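You operate a simulated robot arm through the tools that you are given. There is no shell and no other tool.

You are at the controls of a simulated robot arm. One attempt, no reset.

Task
Put things in order on the top of the test bench. At the end: the yellow clip from the top of the test bench stands where the clear jar stood; the orange sieve brush stands where the gold silencer stood; the clear jar from the top of the test bench is on the white lot plate; the silver shackle from the top of the test bench stands where the orange sieve brush stood; the gold silencer from the top of the test bench stands where the yellow clip stood; whatever was shut is shut again. Leave all else as you found it, and nothing knocked over. Set down upright: jar.

It is judged by the outcome, as a careful person would: the job done as asked, and still so three seconds after it is handed in. It fails if anything else is knocked over, pushed out of place, dropped, spilled or broken.

Robot
A 6-joint arm with a two-finger gripper, fixed in place. Base frame: the origin is at the foot of the arm, x ahead of it, y to its left, z up; the work surface is at about z = 0. Readings come in mm, degrees, newtons and seconds.
With the tool pointing down near the work surface it reaches from about 180 to 480 mm from the base axis. Its first joint turns from -66.0 to 66.0 degrees. Payload 1.76 kg.
Tool frame: the origin (TCP) lies between the finger pads and is the grasp point; the fingertips stand 29 mm ahead of it; z points along the fingers, y is the line along which they close. The gripper opens to 82 mm. The gripper's body begins 58 mm behind the TCP.
Orientation is told as [roll, pitch, yaw] about the base's x, y, z axes, in that order, counted from this pose: with the fingers straight down and closing along the base's y, the tool's x points along the base's -x, its y along +y and its z along -z.

Tools
- The arm moves only by the tool arm_command. Its argument "moves" is a list of rows, each an object (a shift or turn left out is 0, a gripper value left out holds the last) with "offset": the shift along the tool's x, y, z in mm, a list of three; "turn": the turn, a rotation vector about the tool's x, y, z in degrees, a list of three; "grip": the closure, from 0 (fully open) to 1 (shut). In form: [{"offset": [dx, dy, dz], "turn": [ax, ay, az], "grip": grip}, ...]. A call has 1 to 20 rows; each row is the pose to reach, as a shift and turn from the pose commanded when the call began, along the tool's axes at that moment. Rows are played at 5 a second. More than 50 mm and 8.6 degrees between two rows, or a gripper value outside its range, and nothing of the call is played. A pose out of reach is approached as far as the arm can. The call stops where the force on the tool passes 40 N (or 10 N more than at its start, if that is more) or the arm is blocked; 0.2 s more then pass. The fingers move at their own pace and stop on an object; they squeeze with about 34 N. The grip force told is the motor's: it shows also when the fingers shut on nothing. Time passes only in rows, and 0.2 s behind the last, so rows that repeat a pose let the fingers close. The reply holds the time, the measured pose of the TCP, the force on the tool along the base axes, the opening and the grip force, in the units named above and with some noise, with the torque about the TCP (base axes, N m) and any sound that the robot's microphone picked up, and new pictures: "views" is both (left out), scene, wrist or none.
- Cameras (640 x 400 px; columns grow to the right, rows downward): "scene" is fixed at [68.2, 344.3, 431.4]; the picture's right is [-0.72, -0.70, 0.00], its down [-0.38, 0.39, -0.84] and it looks along [0.58, -0.60, -0.55] (base axes); focal length 214 px, centre (320, 200). "wrist" rides on the gripper at [79, 4, -89] in the tool frame; the picture's right is [-0.05, 1.00, 0.00], its down [-0.71, -0.04, -0.71] and it looks along [-0.71, -0.04, 0.71] (tool axes); focal length 256 px, centre (320, 200). There is no depth. A picture from a camera that has moved, and an enlarged one, comes with that camera's place and axes in the base frame and with its lens. The place of the scene camera against the robot may be out by one fixed shift of up to 18 mm in any direction.
- inspect(camera, box): a new picture of the part [left, top, right, bottom] of that camera's present view, enlarged. It takes no simulated time.
- hand_in(): hands the job in; it is judged then, once.

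Places have to be worked out from the pictures, the camera data and where the tool is seen. Open the gripper and draw the arm clear of the work before you hand the job in, unless the task says otherwise.

The tools are called after "Request:" by a JSON object that holds its "fn" and its "kwargs". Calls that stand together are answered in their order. arm_command: Moves the arm, as the interface text tells. Its arguments: {"type":"object","properties":{"moves":{"type":"array","items":{"type":"object","properties":{"offset":{"type":"array","items":{"type":"number"}},"turn":{"type":"array","items":{"type":"number"}},"grip":{"type":"number"}}}},"views":{"type":"string","enum":["both","scene","wrist","none"]}},"required":["moves"]} The other tools are called the same way: inspect (camera, box) takes an enlarged picture of a part of a camera's view; hand_in () hands the job in.

At the start:

```text
time: 0.0
tool_pos: [229.3, -79.7, 348.7]
ee_rot: [0.1, -0.1, 0.0]
wrist_force: [-0.7, 0.1, -0.2]
moment: [-0.02, 0.02, 0.0]
grip_width: 82.2
grip_force: 0.1
```

scene: 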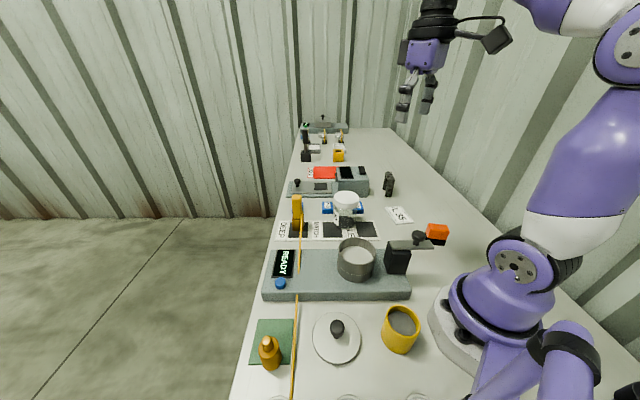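
wrist: 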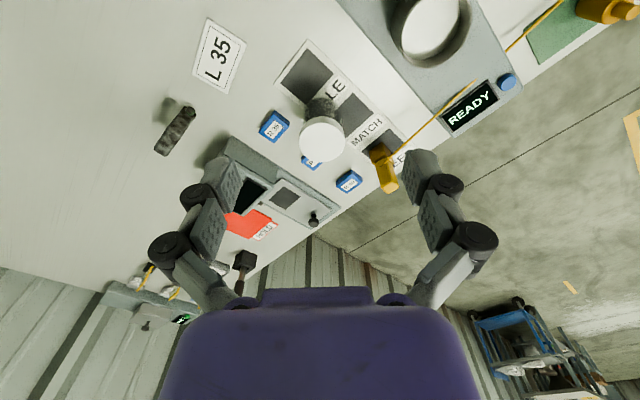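

The scene is cluttered, so I start by enlarging parts of both views to identify the objects.

Request:
{"fn": "inspect", "kwargs": {"camera": "scene", "box": [240, 200, 480, 400]}}

Request:
{"fn": "inspect", "kwargs": {"camera": "scene", "box": [260, 100, 440, 220]}}

Request:
{"fn": "inspect", "kwargs": {"camera": "wrist", "box": [140, 0, 440, 190]}}

Request:
{"fn": "inspect", "kwargs": {"camera": "wrist", "box": [80, 160, 360, 340]}}

```text
2.00 times, centred on (360, 300) of scene
camera zoom: at [68.2, 344.3, 431.4], right [-0.72, -0.7, 0.0], down [-0.38, 0.39, -0.84], along [0.58, -0.6, -0.55], focal length 429 px, centre (240, 0)
```

zoom: 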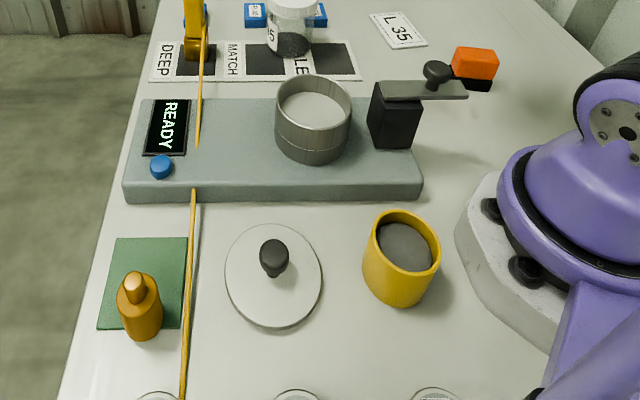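

```text
3.33 times, centred on (350, 160) of scene
camera zoom: at [68.2, 344.3, 431.4], right [-0.72, -0.7, 0.0], down [-0.38, 0.39, -0.84], along [0.58, -0.6, -0.55], focal length 715 px, centre (220, 333)
```

zoom: 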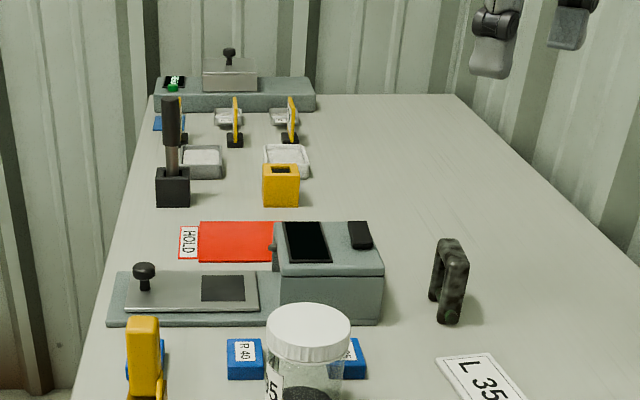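

```text
2.11 times, centred on (290, 95) of wrist
camera zoom: at [150.4, -74.9, 437.0], right [0.05, 1.0, 0.0], down [0.7, -0.04, 0.71], along [0.71, -0.04, -0.71], focal length 539 px, centre (383, 421)
```

zoom: 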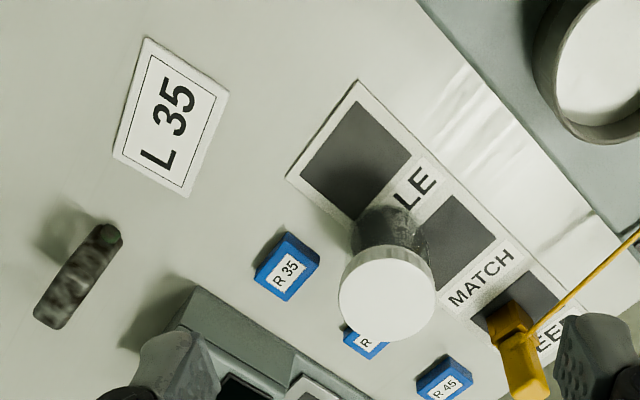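

```text
2.22 times, centred on (220, 250) of wrist
camera zoom: at [150.4, -74.9, 437.0], right [0.05, 1.0, 0.0], down [0.7, -0.04, 0.71], along [0.71, -0.04, -0.71], focal length 569 px, centre (542, 89)
```

zoom: 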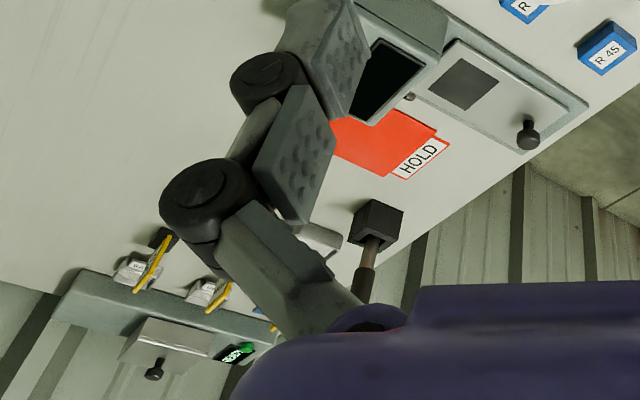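

The clear jar (about 365,-84), the L 35 plate (about 268,-240), the clip (about 450,25), the silencer (about 236,293) and the orange brush (about 130,-200) are roughly located. I now move the wrist camera high over the brush area to look at it from close up.

Request:
{"fn": "arm_command", "kwargs": {"moves": [{"offset": [15, -11, 12], "turn": [0, 0, 7]}, {"offset": [30, -22, 24], "turn": [0, 0, 14]}, {"offset": [45, -34, 36], "turn": [0, 0, 21]}, {"offset": [60, -45, 48], "turn": [0, 0, 28]}, {"offset": [75, -56, 60], "turn": [0, 0, 35]}, {"offset": [90, -68, 72], "turn": [0, 0, 42]}, {"offset": [105, -79, 84], "turn": [0, 0, 49]}, {"offset": [119, -90, 95], "turn": [0, 0, 57]}, {"offset": [119, -90, 95], "turn": [0, 0, 57]}]}}

```text
time: 2.0
tool_pos: [109.4, -171.1, 252.4]
ee_rot: [0.0, -0.1, -57.1]
wrist_force: [-1.2, 0.7, 0.7]
moment: [0.0, 0.02, 0.0]
grip_width: 82.0
grip_force: 0.0
camera wrist: at [71.0, -100.1, 340.5], right [0.87, 0.5, 0.0], down [0.35, -0.61, 0.71], along [0.35, -0.61, -0.71], focal length 256 px, centre (320, 200)
```

scene: 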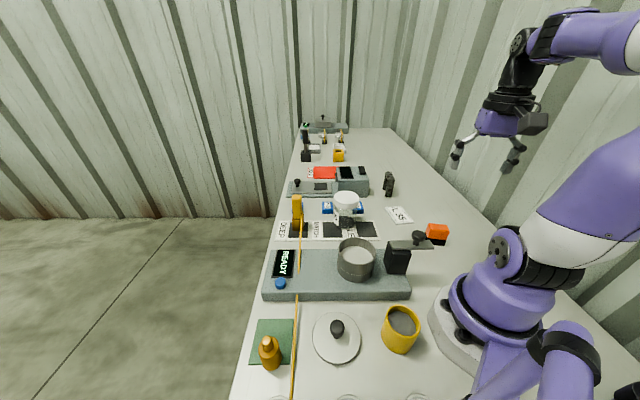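
wrist: 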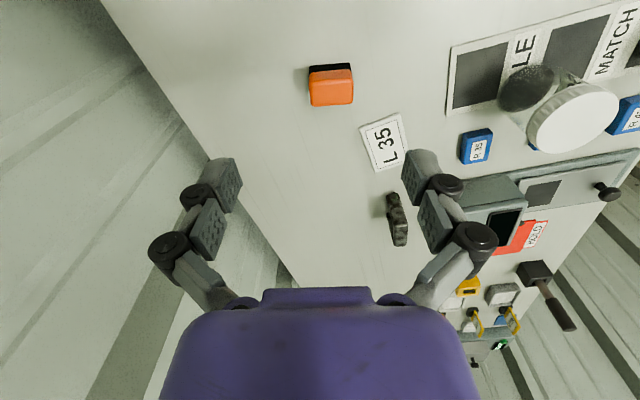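

The orange brush is seen clearly near (140,-195). I zoom in for its size and orientation, and on the shackle and plate.

Request:
{"fn": "inspect", "kwargs": {"camera": "wrist", "box": [270, 40, 430, 140]}}

Request:
{"fn": "inspect", "kwargs": {"camera": "wrist", "box": [340, 100, 500, 260]}}

Request:
{"fn": "inspect", "kwargs": {"camera": "scene", "box": [360, 160, 480, 260]}}

Request:
{"fn": "inspect", "kwargs": {"camera": "scene", "box": [230, 300, 390, 400]}}

Request:
{"fn": "inspect", "kwargs": {"camera": "scene", "box": [270, 180, 390, 255]}}

```text
4.00 times, centred on (350, 90) of wrist
camera zoom: at [71.0, -100.1, 340.5], right [0.87, 0.5, 0.0], down [0.35, -0.61, 0.71], along [0.35, -0.61, -0.71], focal length 1024 px, centre (200, 640)
```

zoom: 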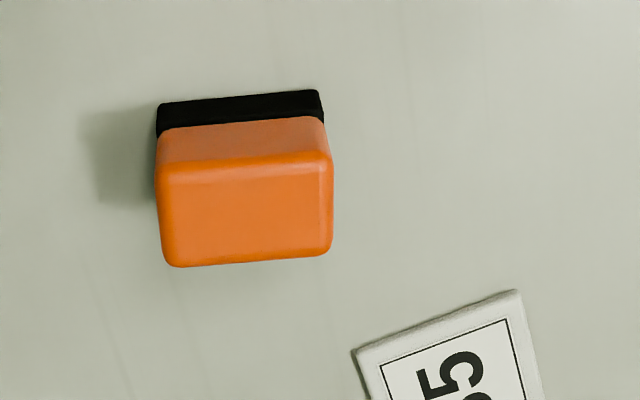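

```text
2.50 times, centred on (420, 180) of wrist
camera zoom: at [71.0, -100.1, 340.5], right [0.87, 0.5, 0.0], down [0.35, -0.61, 0.71], along [0.35, -0.61, -0.71], focal length 640 px, centre (70, 250)
```

zoom: 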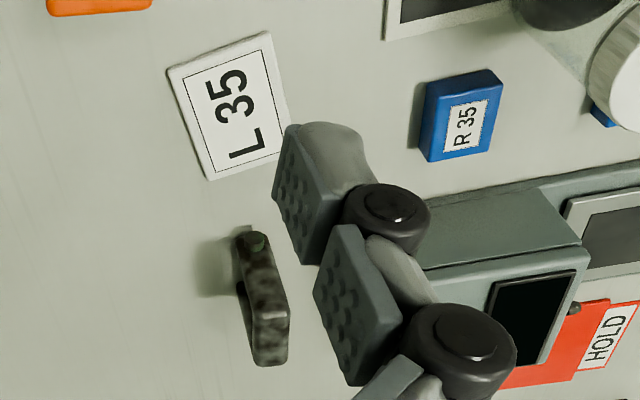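

```text
4.00 times, centred on (420, 210) of scene
camera zoom: at [68.2, 344.3, 431.4], right [-0.72, -0.7, 0.0], down [-0.38, 0.39, -0.84], along [0.58, -0.6, -0.55], focal length 858 px, centre (-80, 160)
```

zoom: 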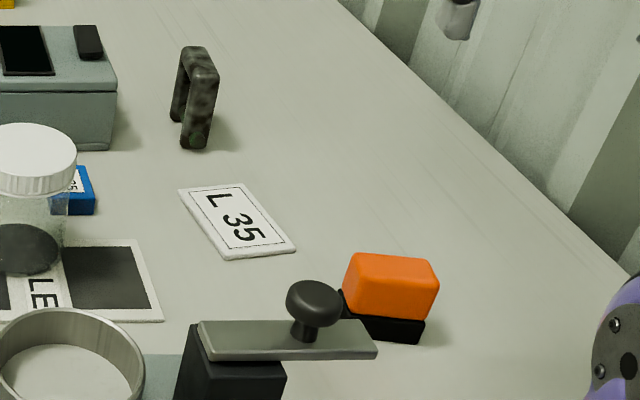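

```text
4.00 times, centred on (310, 350) of scene
camera zoom: at [68.2, 344.3, 431.4], right [-0.72, -0.7, 0.0], down [-0.38, 0.39, -0.84], along [0.58, -0.6, -0.55], focal length 858 px, centre (360, -400)
```

zoom: 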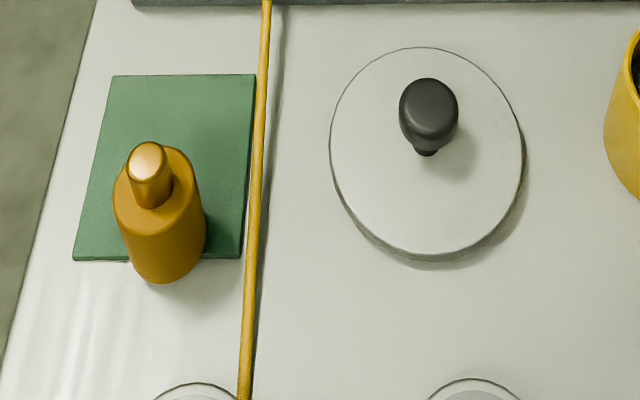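

```text
5.33 times, centred on (330, 218) of scene
camera zoom: at [68.2, 344.3, 431.4], right [-0.72, -0.7, 0.0], down [-0.38, 0.39, -0.84], along [0.58, -0.6, -0.55], focal length 1144 px, centre (267, 107)
```

zoom: 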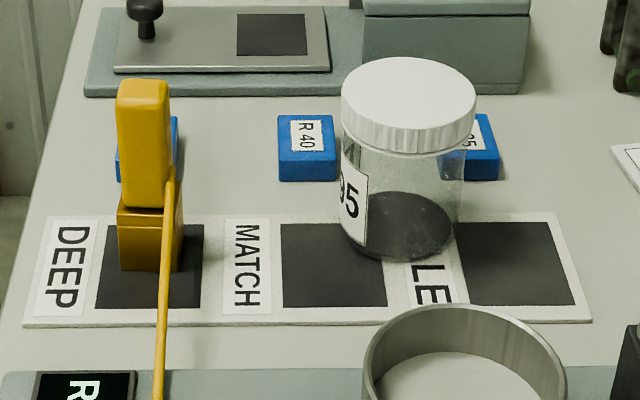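

The shackle is the dark mottled U standing near (365,-335), and the jar stands on the edge of the swatch strip with the clip on the DEEP swatch. Next I move the wrist camera to look at the jar and clip more closely.

Request:
{"fn": "arm_command", "kwargs": {"moves": [{"offset": [2, 30, 5], "turn": [0, 0, -7]}, {"offset": [4, 60, 10], "turn": [0, 0, -14]}, {"offset": [6, 90, 15], "turn": [0, 0, -21]}, {"offset": [8, 120, 20], "turn": [0, 0, -28]}, {"offset": [10, 150, 25], "turn": [0, 0, -35]}, {"offset": [12, 180, 30], "turn": [0, 0, -42]}, {"offset": [14, 210, 35], "turn": [0, 0, -49]}, {"offset": [15, 237, 40], "turn": [0, 0, -57]}, {"offset": [15, 237, 40], "turn": [0, 0, -57]}]}}

```text
time: 4.0
tool_pos: [300.9, -27.7, 214.4]
ee_rot: [0.0, -0.1, 0.1]
wrist_force: [-0.1, -0.6, 0.3]
moment: [0.0, 0.0, 0.0]
grip_width: 81.9
grip_force: 0.0
camera wrist: at [223.0, -21.7, 302.2], right [0.05, 1.0, 0.0], down [0.7, -0.04, 0.71], along [0.71, -0.04, -0.71], focal length 256 px, centre (320, 200)
```

scene: 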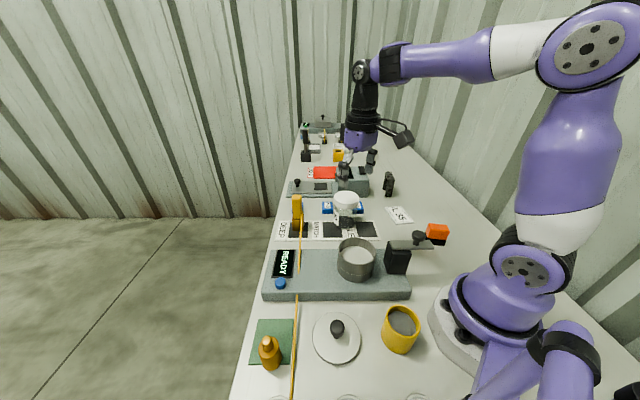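
wrist: 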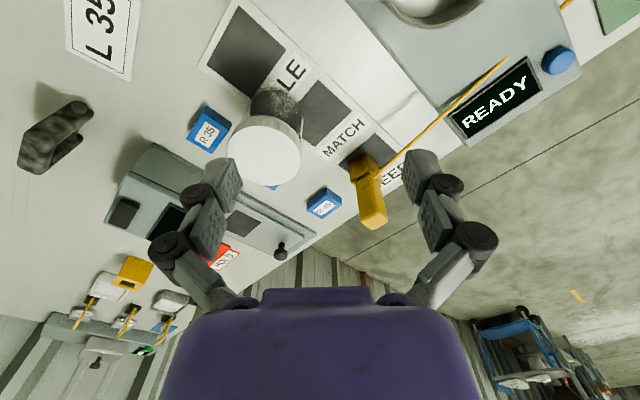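

Request:
{"fn": "inspect", "kwargs": {"camera": "wrist", "box": [320, 40, 560, 240]}}

Request:
{"fn": "inspect", "kwargs": {"camera": "wrist", "box": [180, 0, 400, 230]}}

Request:
{"fn": "inspect", "kwargs": {"camera": "wrist", "box": [0, 60, 160, 180]}}

```text
2.00 times, centred on (440, 140) of wrist
camera zoom: at [223.0, -21.7, 302.2], right [0.05, 1.0, 0.0], down [0.7, -0.04, 0.71], along [0.71, -0.04, -0.71], focal length 512 px, centre (80, 320)
```

zoom: 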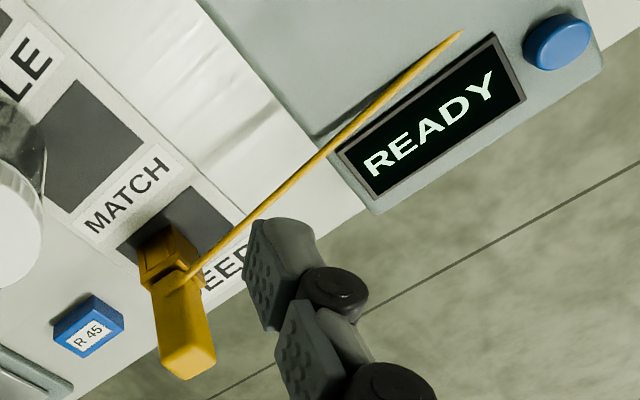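

```text
1.74 times, centred on (290, 115) of wrist
camera zoom: at [223.0, -21.7, 302.2], right [0.05, 1.0, 0.0], down [0.7, -0.04, 0.71], along [0.71, -0.04, -0.71], focal length 445 px, centre (372, 348)
```

zoom: 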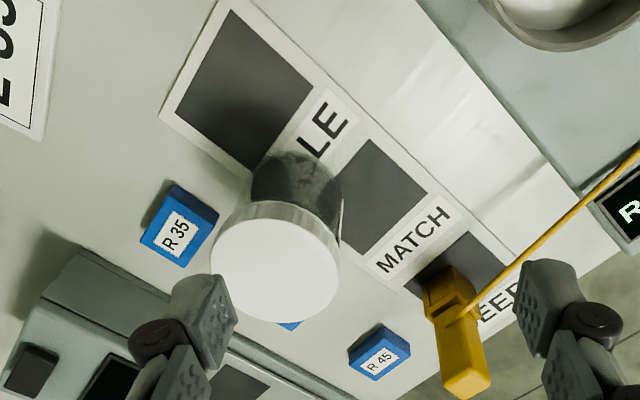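

```text
3.33 times, centred on (80, 120) of wrist
camera zoom: at [223.0, -21.7, 302.2], right [0.05, 1.0, 0.0], down [0.7, -0.04, 0.71], along [0.71, -0.04, -0.71], focal length 853 px, centre (1120, 467)
```

zoom: 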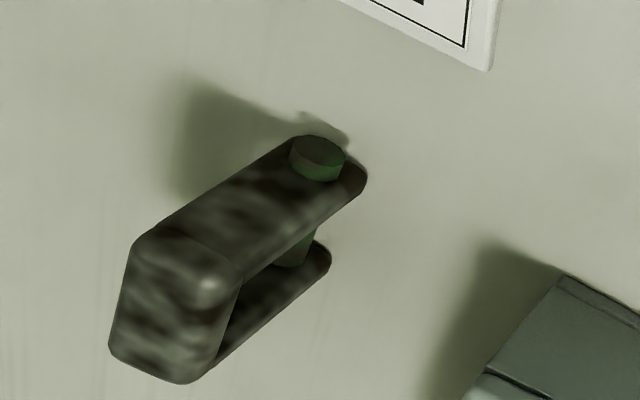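

The clip has a thin yellow cord running from it across the machine toward the near end of the bench. I move the camera to the left end to see where that cord goes and look at the silencer.

Request:
{"fn": "arm_command", "kwargs": {"moves": [{"offset": [18, 22, -10], "turn": [0, 0, -8]}, {"offset": [36, 44, -20], "turn": [0, 0, -16]}, {"offset": [54, 65, -30], "turn": [0, 0, -24]}, {"offset": [72, 87, -35], "turn": [0, 0, -32]}, {"offset": [90, 109, -40], "turn": [0, 0, -40]}, {"offset": [108, 131, -46], "turn": [0, 0, -48]}, {"offset": [126, 153, -46], "turn": [0, 0, -56]}, {"offset": [144, 175, -46], "turn": [0, 0, -64]}, {"offset": [162, 197, -46], "turn": [0, 0, -72]}, {"offset": [181, 218, -46], "turn": [0, 0, -80]}, {"offset": [181, 218, -46], "turn": [0, 0, -80]}]}}

```text
time: 6.4
tool_pos: [120.3, 186.3, 259.9]
ee_rot: [-0.1, 0.0, 80.0]
wrist_force: [-0.1, 0.2, -0.5]
moment: [0.01, 0.01, -0.03]
grip_width: 82.3
grip_force: 0.1
camera wrist: at [103.4, 110.9, 348.6], right [-0.97, 0.22, 0.0], down [0.16, 0.69, 0.71], along [0.16, 0.69, -0.71], focal length 256 px, centre (320, 200)
```

scene: 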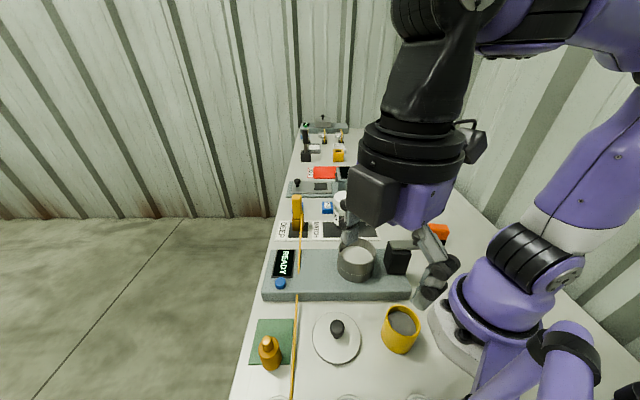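
wrist: 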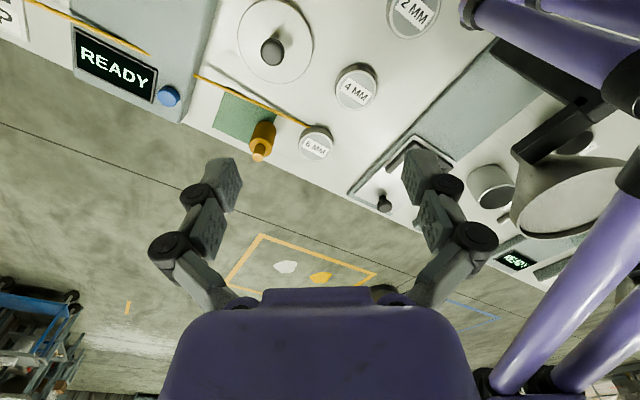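

The cord seems to end at the disc marked "6 MM". I zoom in on that and on the silencer.

Request:
{"fn": "inspect", "kwargs": {"camera": "wrist", "box": [180, 60, 380, 180]}}

Request:
{"fn": "inspect", "kwargs": {"camera": "wrist", "box": [280, 100, 360, 170]}}

Request:
{"fn": "inspect", "kwargs": {"camera": "scene", "box": [260, 340, 440, 400]}}

Request:
{"fn": "inspect", "kwargs": {"camera": "wrist", "box": [0, 0, 240, 140]}}

```text
3.20 times, centred on (280, 120) of wrist
camera zoom: at [103.4, 110.9, 348.6], right [-0.97, 0.22, 0.0], down [0.16, 0.69, 0.71], along [0.16, 0.69, -0.71], focal length 819 px, centre (448, 456)
```

zoom: 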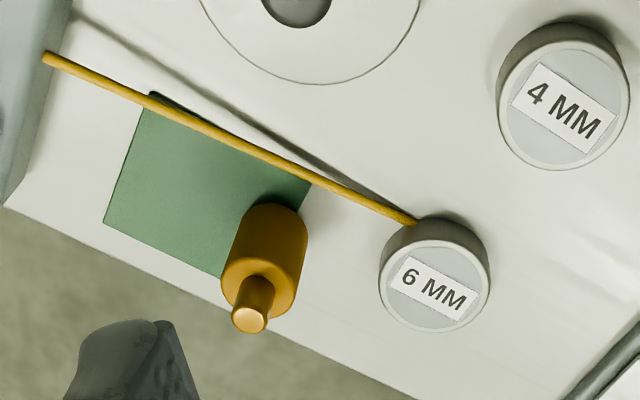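

```text
5.71 times, centred on (320, 135) of wrist
camera zoom: at [103.4, 110.9, 348.6], right [-0.97, 0.22, 0.0], down [0.16, 0.69, 0.71], along [0.16, 0.69, -0.71], focal length 1463 px, centre (320, 571)
```

zoom: 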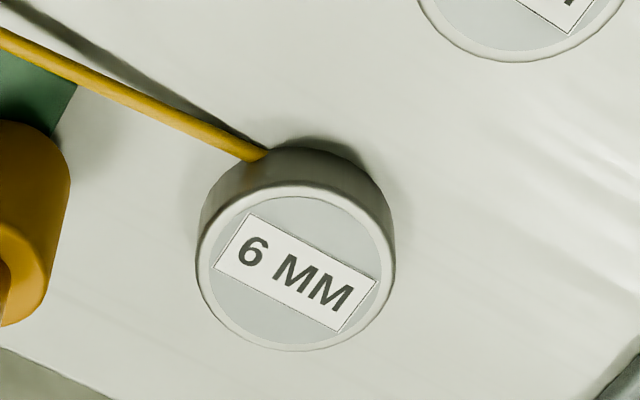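

```text
3.56 times, centred on (350, 370) of scene
camera zoom: at [68.2, 344.3, 431.4], right [-0.72, -0.7, 0.0], down [-0.38, 0.39, -0.84], along [0.58, -0.6, -0.55], focal length 763 px, centre (213, -404)
```

zoom: 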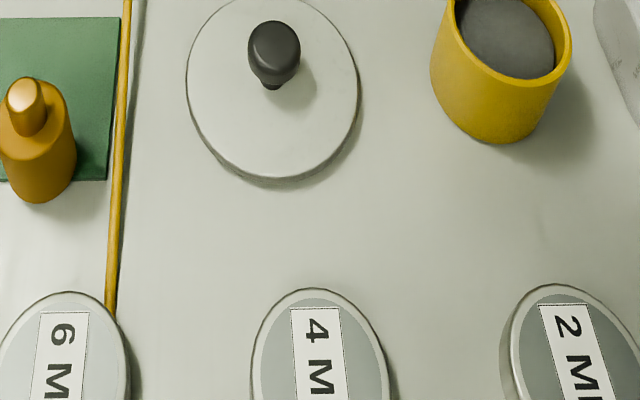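

```text
2.67 times, centred on (120, 70) of wrist
camera zoom: at [103.4, 110.9, 348.6], right [-0.97, 0.22, 0.0], down [0.16, 0.69, 0.71], along [0.16, 0.69, -0.71], focal length 683 px, centre (853, 547)
```

zoom: 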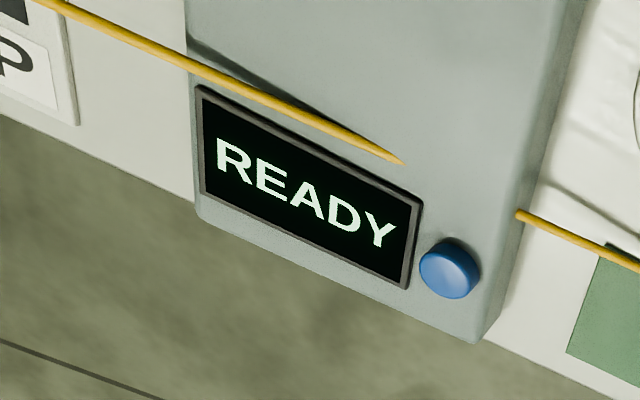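

The cord is tied from the clip to the "6 MM" disc, so later I must move the clip gently and watch that disc. First comes the jar: I go above it (estimated 363,-84, lid top about z 94) with the fingers aligned along the strip.

Request:
{"fn": "arm_command", "kwargs": {"moves": [{"offset": [14, -17.9, 2], "turn": [0, 0, 7.8]}, {"offset": [28, -35.8, 4], "turn": [0, 0, 15.6]}, {"offset": [42, -53.7, 6], "turn": [0, 0, 23.4]}, {"offset": [56, -71.5, 8], "turn": [0, 0, 31.2]}, {"offset": [70, -89.4, 10], "turn": [0, 0, 39]}, {"offset": [84, -107.3, 12], "turn": [0, 0, 46.9]}, {"offset": [98, -125.2, 14], "turn": [0, 0, 54.7]}, {"offset": [112, -143.1, 16], "turn": [0, 0, 62.5]}, {"offset": [126, -161, 18], "turn": [0, 0, 70.3]}, {"offset": [140, -178.9, 20], "turn": [0, 0, 78.1]}, {"offset": [154, -196.8, 22], "turn": [0, 0, 85.9]}, {"offset": [168, -214.7, 24], "turn": [0, 0, 93.8]}, {"offset": [182, -232.5, 26], "turn": [0, 0, 101.6]}, {"offset": [196, -250.4, 28], "turn": [0, 0, 109.4]}, {"offset": [210, -268.3, 29], "turn": [0, 0, 117.2]}, {"offset": [223.7, -286.2, 30], "turn": [0, 0, 125]}, {"offset": [223.7, -286.2, 30], "turn": [0, 0, 125]}]}}

```text
time: 10.0
tool_pos: [363.3, -80.6, 231.4]
ee_rot: [0.1, -0.1, -45.1]
wrist_force: [0.3, 0.7, -0.1]
moment: [0.0, -0.02, -0.03]
grip_width: 82.0
grip_force: 0.0
camera wrist: at [310.6, -19.9, 319.8], right [0.75, 0.67, 0.0], down [0.47, -0.53, 0.71], along [0.47, -0.53, -0.71], focal length 256 px, centre (320, 200)
```

scene: 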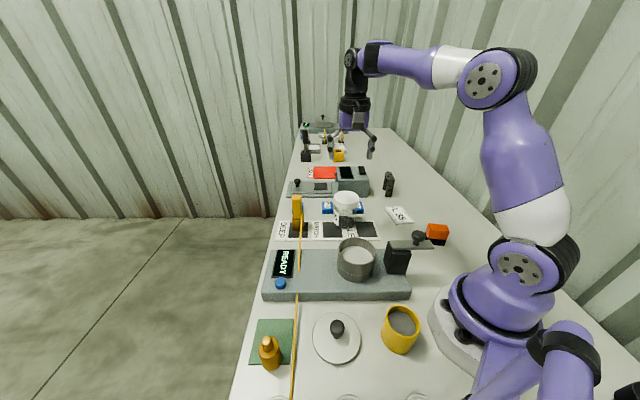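
wrist: 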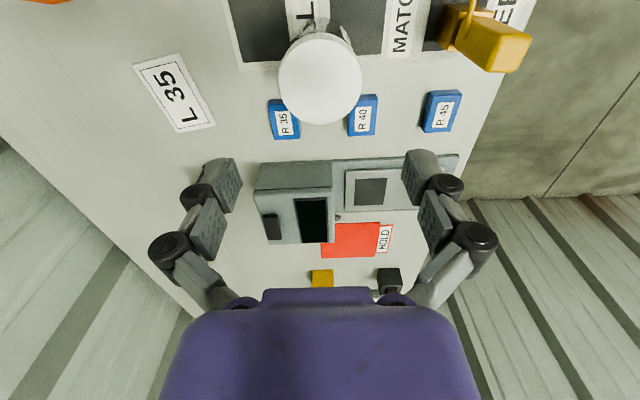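

The lid appears nearly centred under the gripper. I zoom in to refine its centre and diameter before descending.

Request:
{"fn": "inspect", "kwargs": {"camera": "wrist", "box": [260, 0, 400, 140]}}

Request:
{"fn": "inspect", "kwargs": {"camera": "wrist", "box": [400, 0, 560, 100]}}

Request:
{"fn": "inspect", "kwargs": {"camera": "wrist", "box": [120, 40, 240, 140]}}

```text
2.86 times, centred on (330, 70) of wrist
camera zoom: at [310.6, -19.9, 319.8], right [0.75, 0.67, 0.0], down [0.47, -0.53, 0.71], along [0.47, -0.53, -0.71], focal length 731 px, centre (291, 571)
```

zoom: 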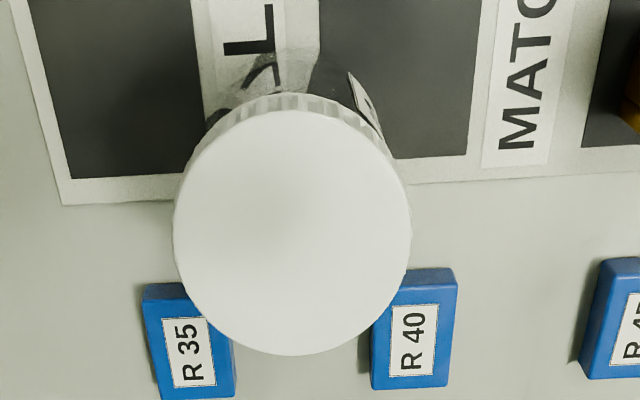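

```text
4.00 times, centred on (480, 50) of wrist
camera zoom: at [310.6, -19.9, 319.8], right [0.75, 0.67, 0.0], down [0.47, -0.53, 0.71], along [0.47, -0.53, -0.71], focal length 1024 px, centre (-320, 800)
```

zoom: 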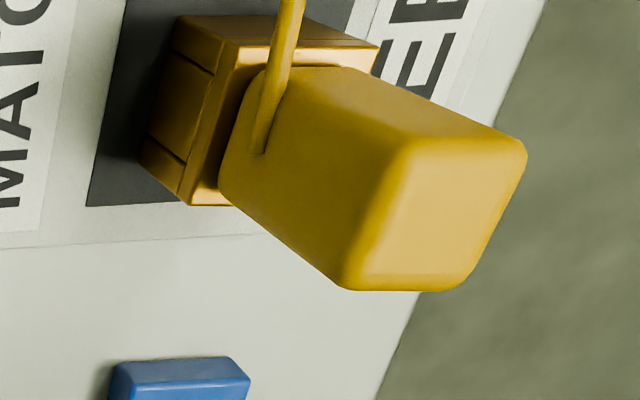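

```text
4.00 times, centred on (180, 90) of wrist
camera zoom: at [310.6, -19.9, 319.8], right [0.75, 0.67, 0.0], down [0.47, -0.53, 0.71], along [0.47, -0.53, -0.71], focal length 1024 px, centre (880, 640)
```

zoom: 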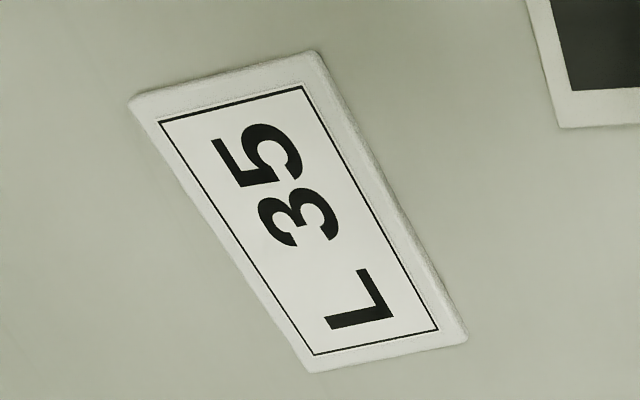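

The lid centre is about 4 mm ahead of the TCP (jar at about 365,-83.5; lid about 71 mm wide). I descend straddling it and stop with TCP near z 48, still open.

Request:
{"fn": "arm_command", "kwargs": {"moves": [{"offset": [-4, 0, 25], "grip": 0}, {"offset": [-4, 0, 50]}, {"offset": [-4, 0, 75]}, {"offset": [-4, 0, 95]}, {"offset": [-4, 0, 110]}, {"offset": [-4, 0, 125]}, {"offset": [-4, 0, 140]}, {"offset": [-4, 0, 155]}, {"offset": [-4, 0, 170]}, {"offset": [-4, 0, 183]}, {"offset": [-4, 0, 183]}]}}

```text
time: 12.2
tool_pos: [366.1, -83.6, 52.4]
ee_rot: [0.2, -0.4, -45.3]
wrist_force: [-2.3, 0.0, 7.6]
moment: [-0.16, 0.02, -0.04]
grip_width: 82.6
grip_force: 0.0
stopped in row 11: the force on the tool passed its limit at 53 N (the readings are from after the stop); the commanded pose is now the measured one
camera wrist: at [314.4, -23.1, 140.4], right [0.75, 0.66, 0.0], down [0.47, -0.53, 0.71], along [0.47, -0.53, -0.7], focal length 256 px, centre (320, 200)
```

scene: 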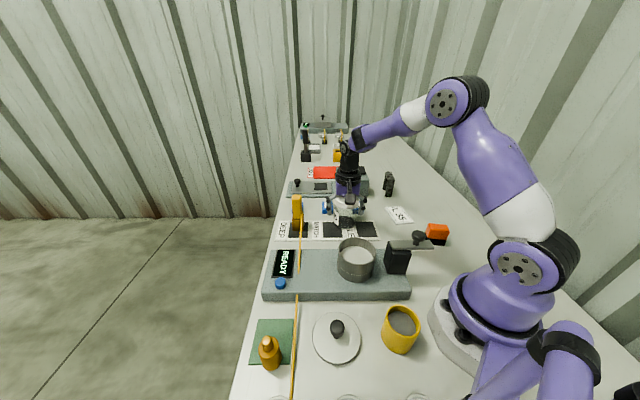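
wrist: 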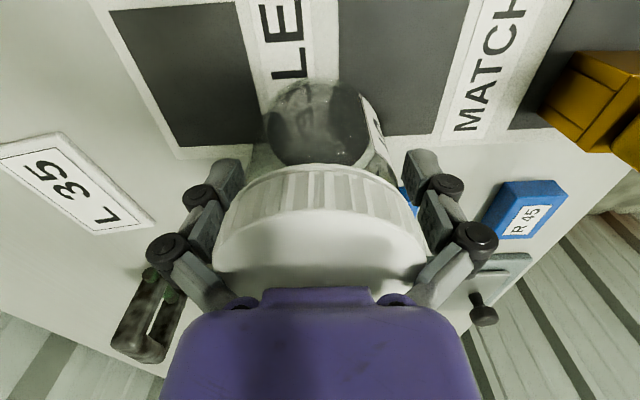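

The gripper's palm touched the lid at TCP z about 50, so the jar is taller than I estimated (top near z 108). I back up 10 mm and check that the jar is undisturbed before closing.

Request:
{"fn": "arm_command", "kwargs": {"moves": [{"offset": [0, 0, -5]}, {"offset": [0, 0, -10]}, {"offset": [0, 0, -10]}]}}

Request:
{"fn": "inspect", "kwargs": {"camera": "scene", "box": [290, 160, 410, 250]}}

Request:
{"fn": "inspect", "kwargs": {"camera": "wrist", "box": [160, 60, 480, 260]}}

```text
time: 13.0
tool_pos: [367.0, -83.4, 62.8]
ee_rot: [0.1, -0.4, -45.3]
wrist_force: [0.3, 0.3, 0.6]
moment: [0.01, 0.02, -0.02]
grip_width: 82.0
grip_force: 0.0
camera wrist: at [314.3, -22.4, 150.7], right [0.75, 0.66, 0.0], down [0.47, -0.53, 0.71], along [0.47, -0.53, -0.7], focal length 256 px, centre (320, 200)
```

scene: 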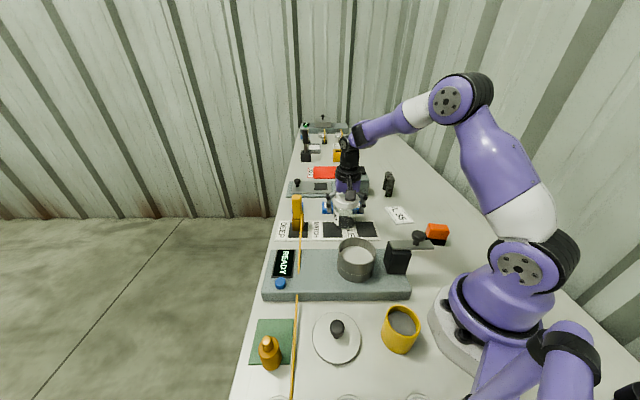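
wrist: 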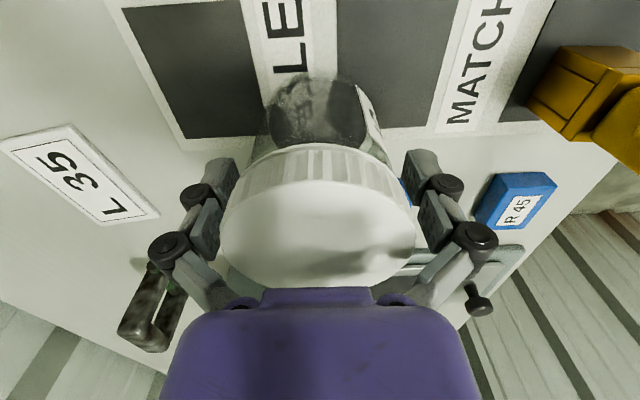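

```text
4.44 times, centred on (350, 205) of scene
camera zoom: at [68.2, 344.3, 431.4], right [-0.72, -0.7, 0.0], down [-0.38, 0.39, -0.84], along [0.58, -0.6, -0.55], focal length 953 px, centre (187, 178)
```

zoom: 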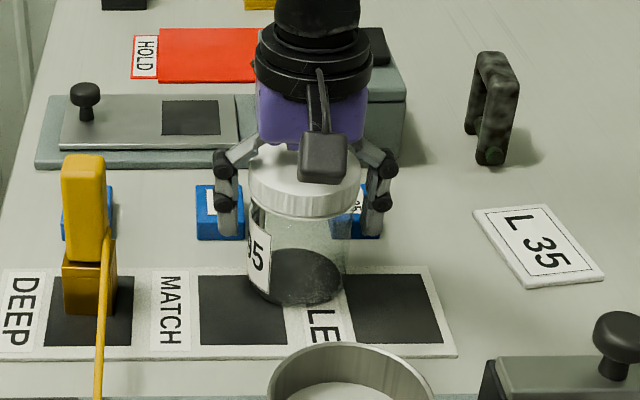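

```text
2.00 times, centred on (320, 160) of wrist
camera zoom: at [314.3, -22.4, 150.7], right [0.75, 0.66, 0.0], down [0.47, -0.53, 0.71], along [0.47, -0.53, -0.7], focal length 512 px, centre (320, 280)
```

zoom: 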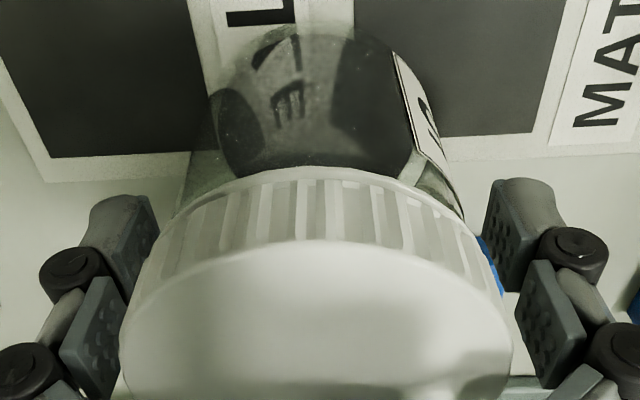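

The jar is still in place and upright between the fingers. I lower 6 mm, centre 1.5 mm, and close gently on the jar.

Request:
{"fn": "arm_command", "kwargs": {"moves": [{"offset": [1.5, 0, 3], "grip": 0}, {"offset": [1.5, 0, 6], "grip": 0.05}, {"offset": [1.5, 0, 6], "grip": 0.1}, {"offset": [1.5, 0, 6], "grip": 0.14}, {"offset": [1.5, 0, 6], "grip": 0.18}, {"offset": [1.5, 0, 6], "grip": 0.22}, {"offset": [1.5, 0, 6], "grip": 0.3}, {"offset": [1.5, 0, 6], "grip": 0.5}, {"offset": [1.5, 0, 6], "grip": 0.5}]}}

Request:
{"fn": "inspect", "kwargs": {"camera": "scene", "box": [290, 160, 410, 250]}}

```text
time: 14.6
tool_pos: [367.4, -83.4, 58.3]
ee_rot: [0.3, -0.6, -45.6]
wrist_force: [-10.4, -0.5, 27.9]
moment: [0.02, -0.09, 0.02]
grip_width: 71.4
grip_force: 33.8
stopped in row 7: the force on the tool passed its limit at 41 N (the readings are from after the stop); the commanded pose is now the measured one
camera wrist: at [314.2, -22.3, 145.6], right [0.75, 0.66, 0.01], down [0.46, -0.53, 0.72], along [0.48, -0.53, -0.7], focal length 256 px, centre (320, 200)
```

scene: 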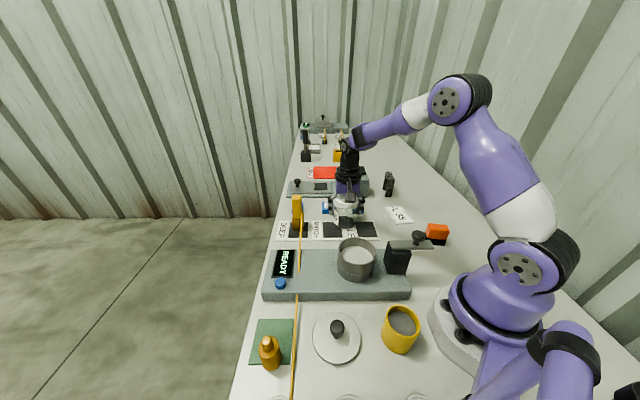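
wrist: 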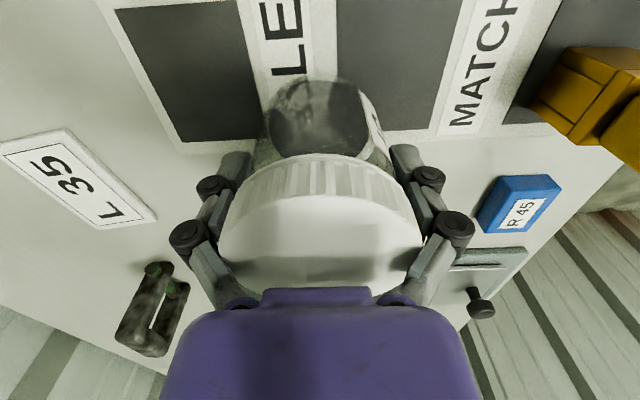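

```text
4.44 times, centred on (350, 205) of scene
camera zoom: at [68.2, 344.3, 431.4], right [-0.72, -0.7, 0.0], down [-0.38, 0.39, -0.84], along [0.58, -0.6, -0.55], focal length 953 px, centre (187, 178)
```

zoom: 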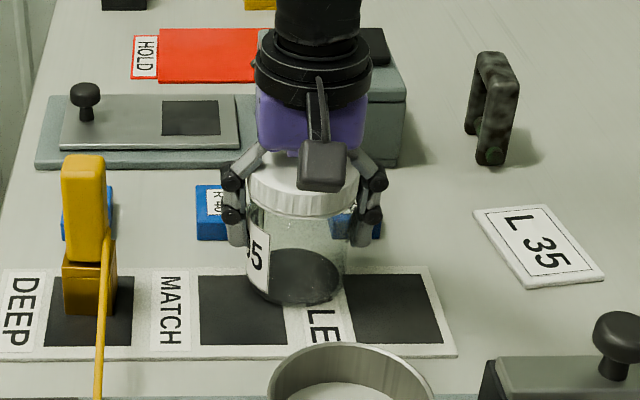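

The fingers met the lid rim (71 mm) with the knuckles pressing down on it, so I'm too low. I open, raise to about z 84 so the pads sit at lid height, and close again.

Request:
{"fn": "arm_command", "kwargs": {"moves": [{"offset": [0, 0, 0], "grip": 0}, {"offset": [0, 0, -2], "grip": 0}, {"offset": [0, 0, -10], "grip": 0}, {"offset": [0, 0, -18], "grip": 0}, {"offset": [0, 0, -26], "grip": 0}, {"offset": [0, 0, -26], "grip": 0}]}}

Request:
{"fn": "inspect", "kwargs": {"camera": "scene", "box": [290, 160, 410, 250]}}

```text
time: 16.0
tool_pos: [366.3, -83.2, 82.6]
ee_rot: [0.3, -0.4, -45.4]
wrist_force: [1.2, 0.5, 0.2]
moment: [0.02, -0.03, 0.0]
grip_width: 82.2
grip_force: 0.1
camera wrist: at [312.7, -21.5, 171.0], right [0.75, 0.66, 0.0], down [0.46, -0.53, 0.71], along [0.48, -0.53, -0.7], focal length 256 px, centre (320, 200)
```

scene: 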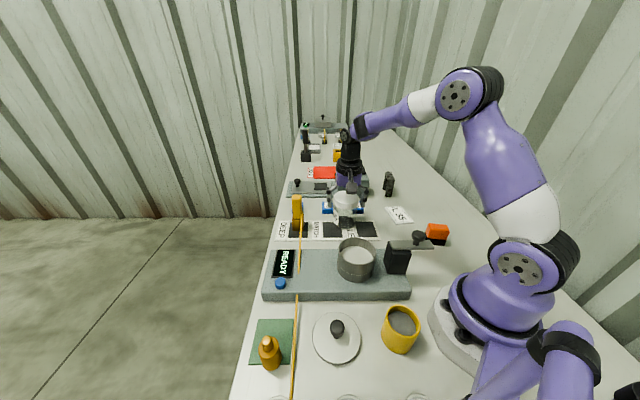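
wrist: 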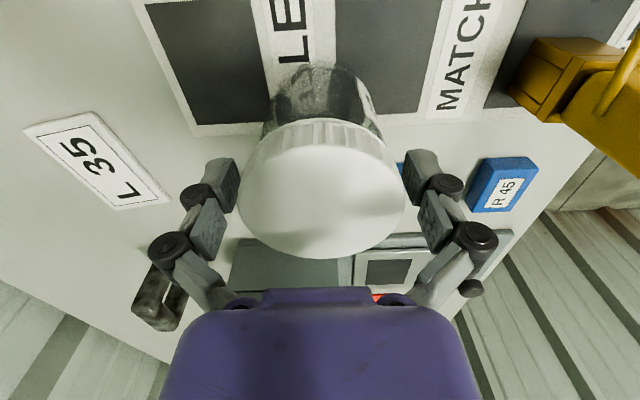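

```text
4.44 times, centred on (350, 205) of scene
camera zoom: at [68.2, 344.3, 431.4], right [-0.72, -0.7, 0.0], down [-0.38, 0.39, -0.84], along [0.58, -0.6, -0.55], focal length 953 px, centre (187, 178)
```

zoom: 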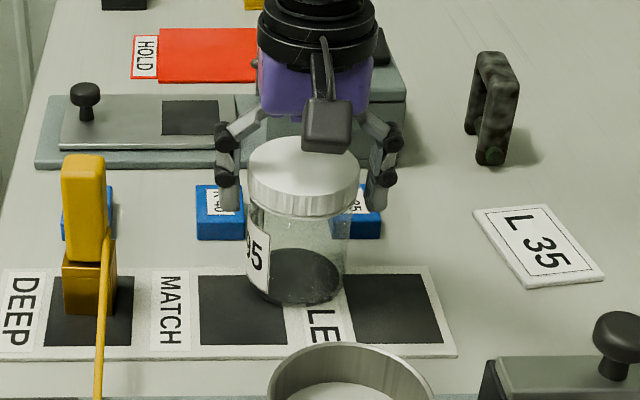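

The lid top is at about z 98 and is centred within 2 mm. I raise 5 mm so the pads straddle the lid rim and close step by step.

Request:
{"fn": "arm_command", "kwargs": {"moves": [{"offset": [-2, 0, -5], "grip": 0}, {"offset": [-2, 0, -5], "grip": 0.06}, {"offset": [-2, 0, -5], "grip": 0.09}, {"offset": [-2, 0, -5], "grip": 0.12}, {"offset": [-2, 0, -5], "grip": 0.15}, {"offset": [-2, 0, -5], "grip": 0.2}, {"offset": [-2, 0, -5], "grip": 0.3}, {"offset": [-2, 0, -5], "grip": 0.5}, {"offset": [-2, 0, -5], "grip": 0.5}]}}

Request:
{"fn": "inspect", "kwargs": {"camera": "scene", "box": [290, 160, 410, 250]}}

```text
time: 18.0
tool_pos: [366.4, -83.6, 87.0]
ee_rot: [0.2, -0.5, -45.3]
wrist_force: [-1.4, 2.2, 14.1]
moment: [0.14, 0.11, 0.02]
grip_width: 67.0
grip_force: 34.2
camera wrist: at [313.5, -22.6, 175.5], right [0.75, 0.66, 0.0], down [0.46, -0.53, 0.71], along [0.48, -0.53, -0.7], focal length 256 px, centre (320, 200)
```

scene: 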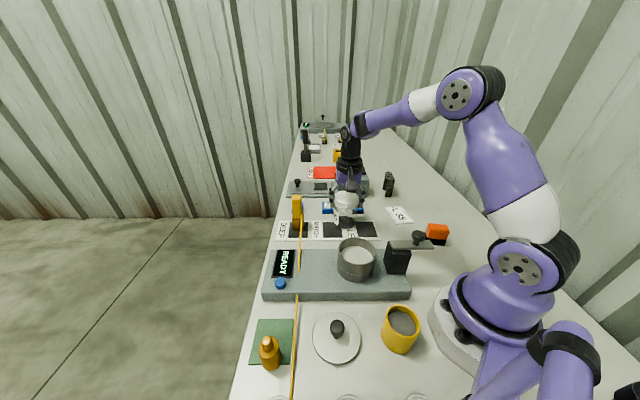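
wrist: 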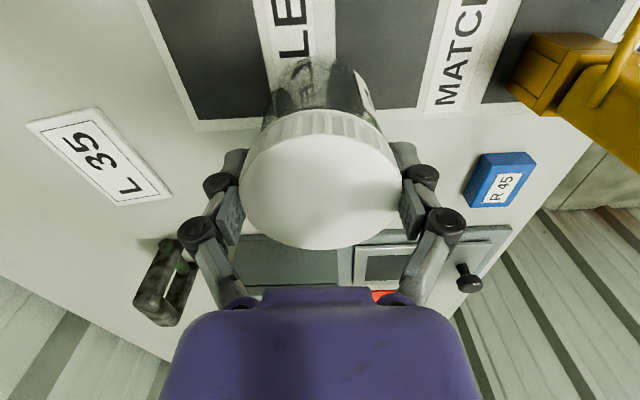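

```text
4.44 times, centred on (350, 205) of scene
camera zoom: at [68.2, 344.3, 431.4], right [-0.72, -0.7, 0.0], down [-0.38, 0.39, -0.84], along [0.58, -0.6, -0.55], focal length 953 px, centre (187, 178)
```

zoom: 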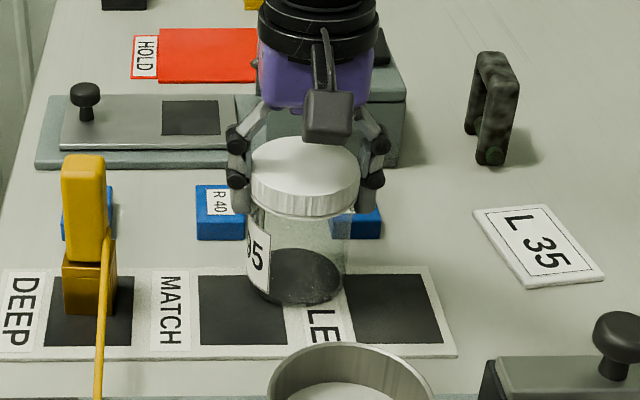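

The jar's lid is held at 67 mm with full grip force. I lift straight up 60 mm and check.

Request:
{"fn": "arm_command", "kwargs": {"moves": [{"offset": [0, 0, -5], "grip": 0.5}, {"offset": [0, 0, -12], "grip": 0.5}, {"offset": [0, 0, -24], "grip": 0.5}, {"offset": [0, 0, -36], "grip": 0.5}, {"offset": [0, 0, -48], "grip": 0.5}, {"offset": [0, 0, -60], "grip": 0.5}, {"offset": [0, 0, -60], "grip": 0.5}]}}

Request:
{"fn": "inspect", "kwargs": {"camera": "scene", "box": [290, 140, 410, 250]}}

```text
time: 19.6
tool_pos: [367.5, -83.7, 148.2]
ee_rot: [0.3, -0.4, -45.4]
wrist_force: [-0.5, -0.1, -0.2]
moment: [0.03, -0.01, 0.01]
grip_width: 40.9
grip_force: 0.1
camera wrist: at [315.2, -23.0, 235.5], right [0.75, 0.66, 0.0], down [0.46, -0.53, 0.71], along [0.48, -0.53, -0.7], focal length 256 px, centre (320, 200)
```

scene: 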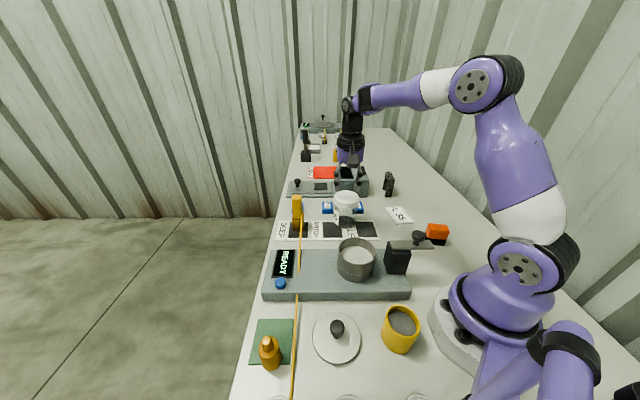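
wrist: 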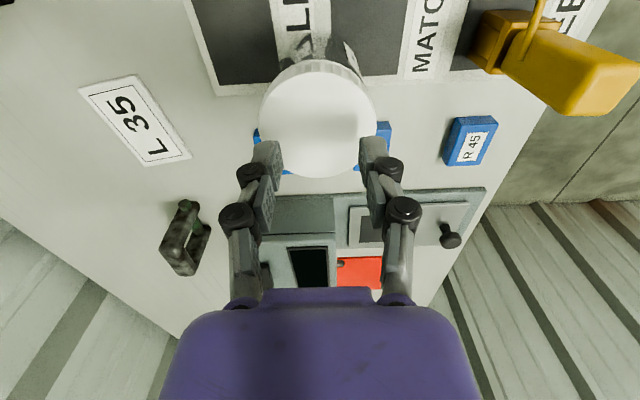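

```text
3.64 times, centred on (350, 195) of scene
camera zoom: at [68.2, 344.3, 431.4], right [-0.72, -0.7, 0.0], down [-0.38, 0.39, -0.84], along [0.58, -0.6, -0.55], focal length 780 px, centre (211, 218)
```

zoom: 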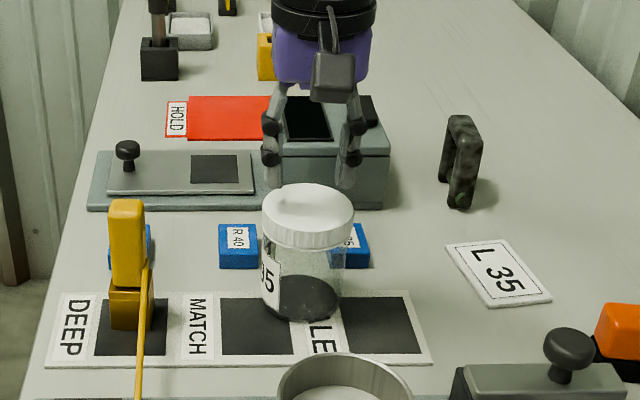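

The grip slipped off the lid; the jar stayed upright but seems nudged a few mm forward, so my grip was off-centre. I open and rise to re-measure the lid centre carefully.

Request:
{"fn": "arm_command", "kwargs": {"moves": [{"offset": [0, 0, -5], "grip": 0.2}, {"offset": [0, 0, -20], "grip": 0}, {"offset": [0, 0, -40], "grip": 0}, {"offset": [0, 0, -60], "grip": 0}, {"offset": [0, 0, -60], "grip": 0}]}}

Request:
{"fn": "inspect", "kwargs": {"camera": "wrist", "box": [260, 0, 400, 140]}}

Request:
{"fn": "inspect", "kwargs": {"camera": "scene", "box": [270, 180, 390, 255]}}

```text
time: 20.8
tool_pos: [365.8, -83.6, 208.9]
ee_rot: [0.2, -0.6, -45.4]
wrist_force: [-0.2, -0.5, -0.4]
moment: [-0.01, -0.02, -0.01]
grip_width: 81.9
grip_force: 0.0
camera wrist: at [312.9, -22.3, 297.0], right [0.75, 0.66, 0.0], down [0.46, -0.53, 0.71], along [0.48, -0.53, -0.7], focal length 256 px, centre (320, 200)
```

scene: 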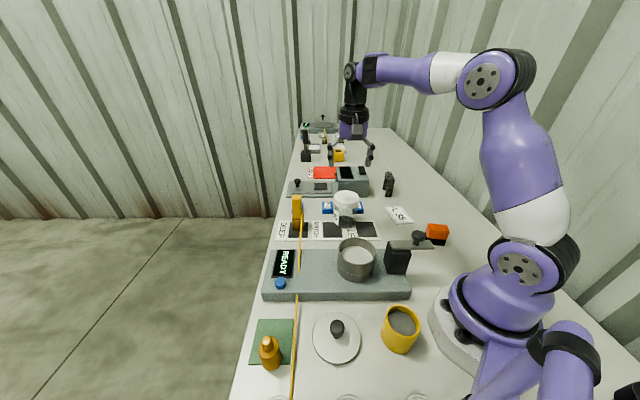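
wrist: 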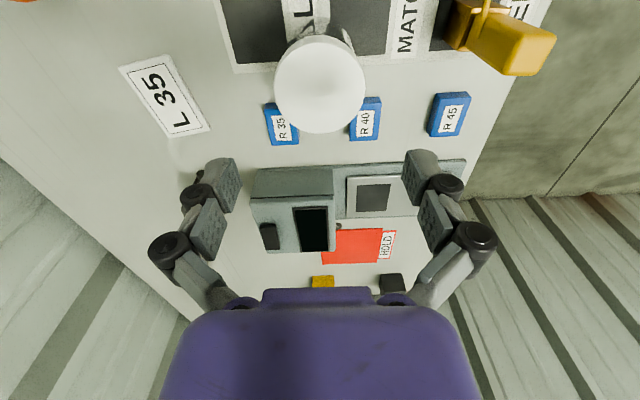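

```text
2.86 times, centred on (330, 70) of wrist
camera zoom: at [312.9, -22.3, 297.0], right [0.75, 0.66, 0.0], down [0.46, -0.53, 0.71], along [0.48, -0.53, -0.7], focal length 731 px, centre (291, 571)
```

zoom: 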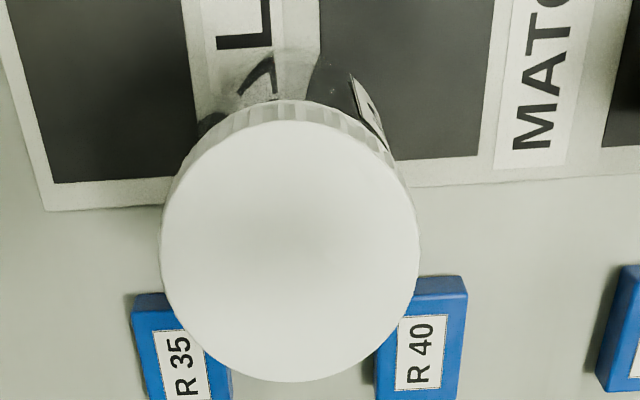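

```text
5.33 times, centred on (330, 218) of scene
camera zoom: at [68.2, 344.3, 431.4], right [-0.72, -0.7, 0.0], down [-0.38, 0.39, -0.84], along [0.58, -0.6, -0.55], focal length 1144 px, centre (267, 107)
```

zoom: 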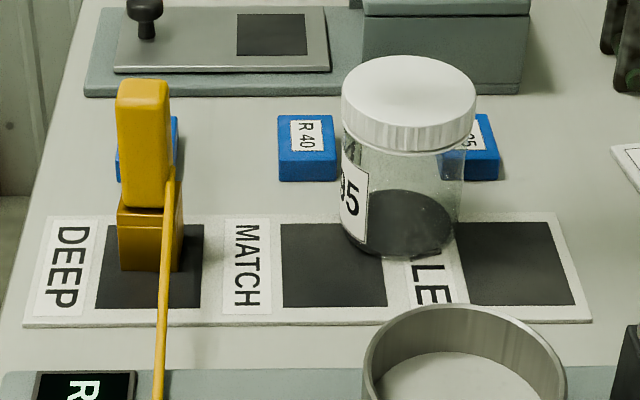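

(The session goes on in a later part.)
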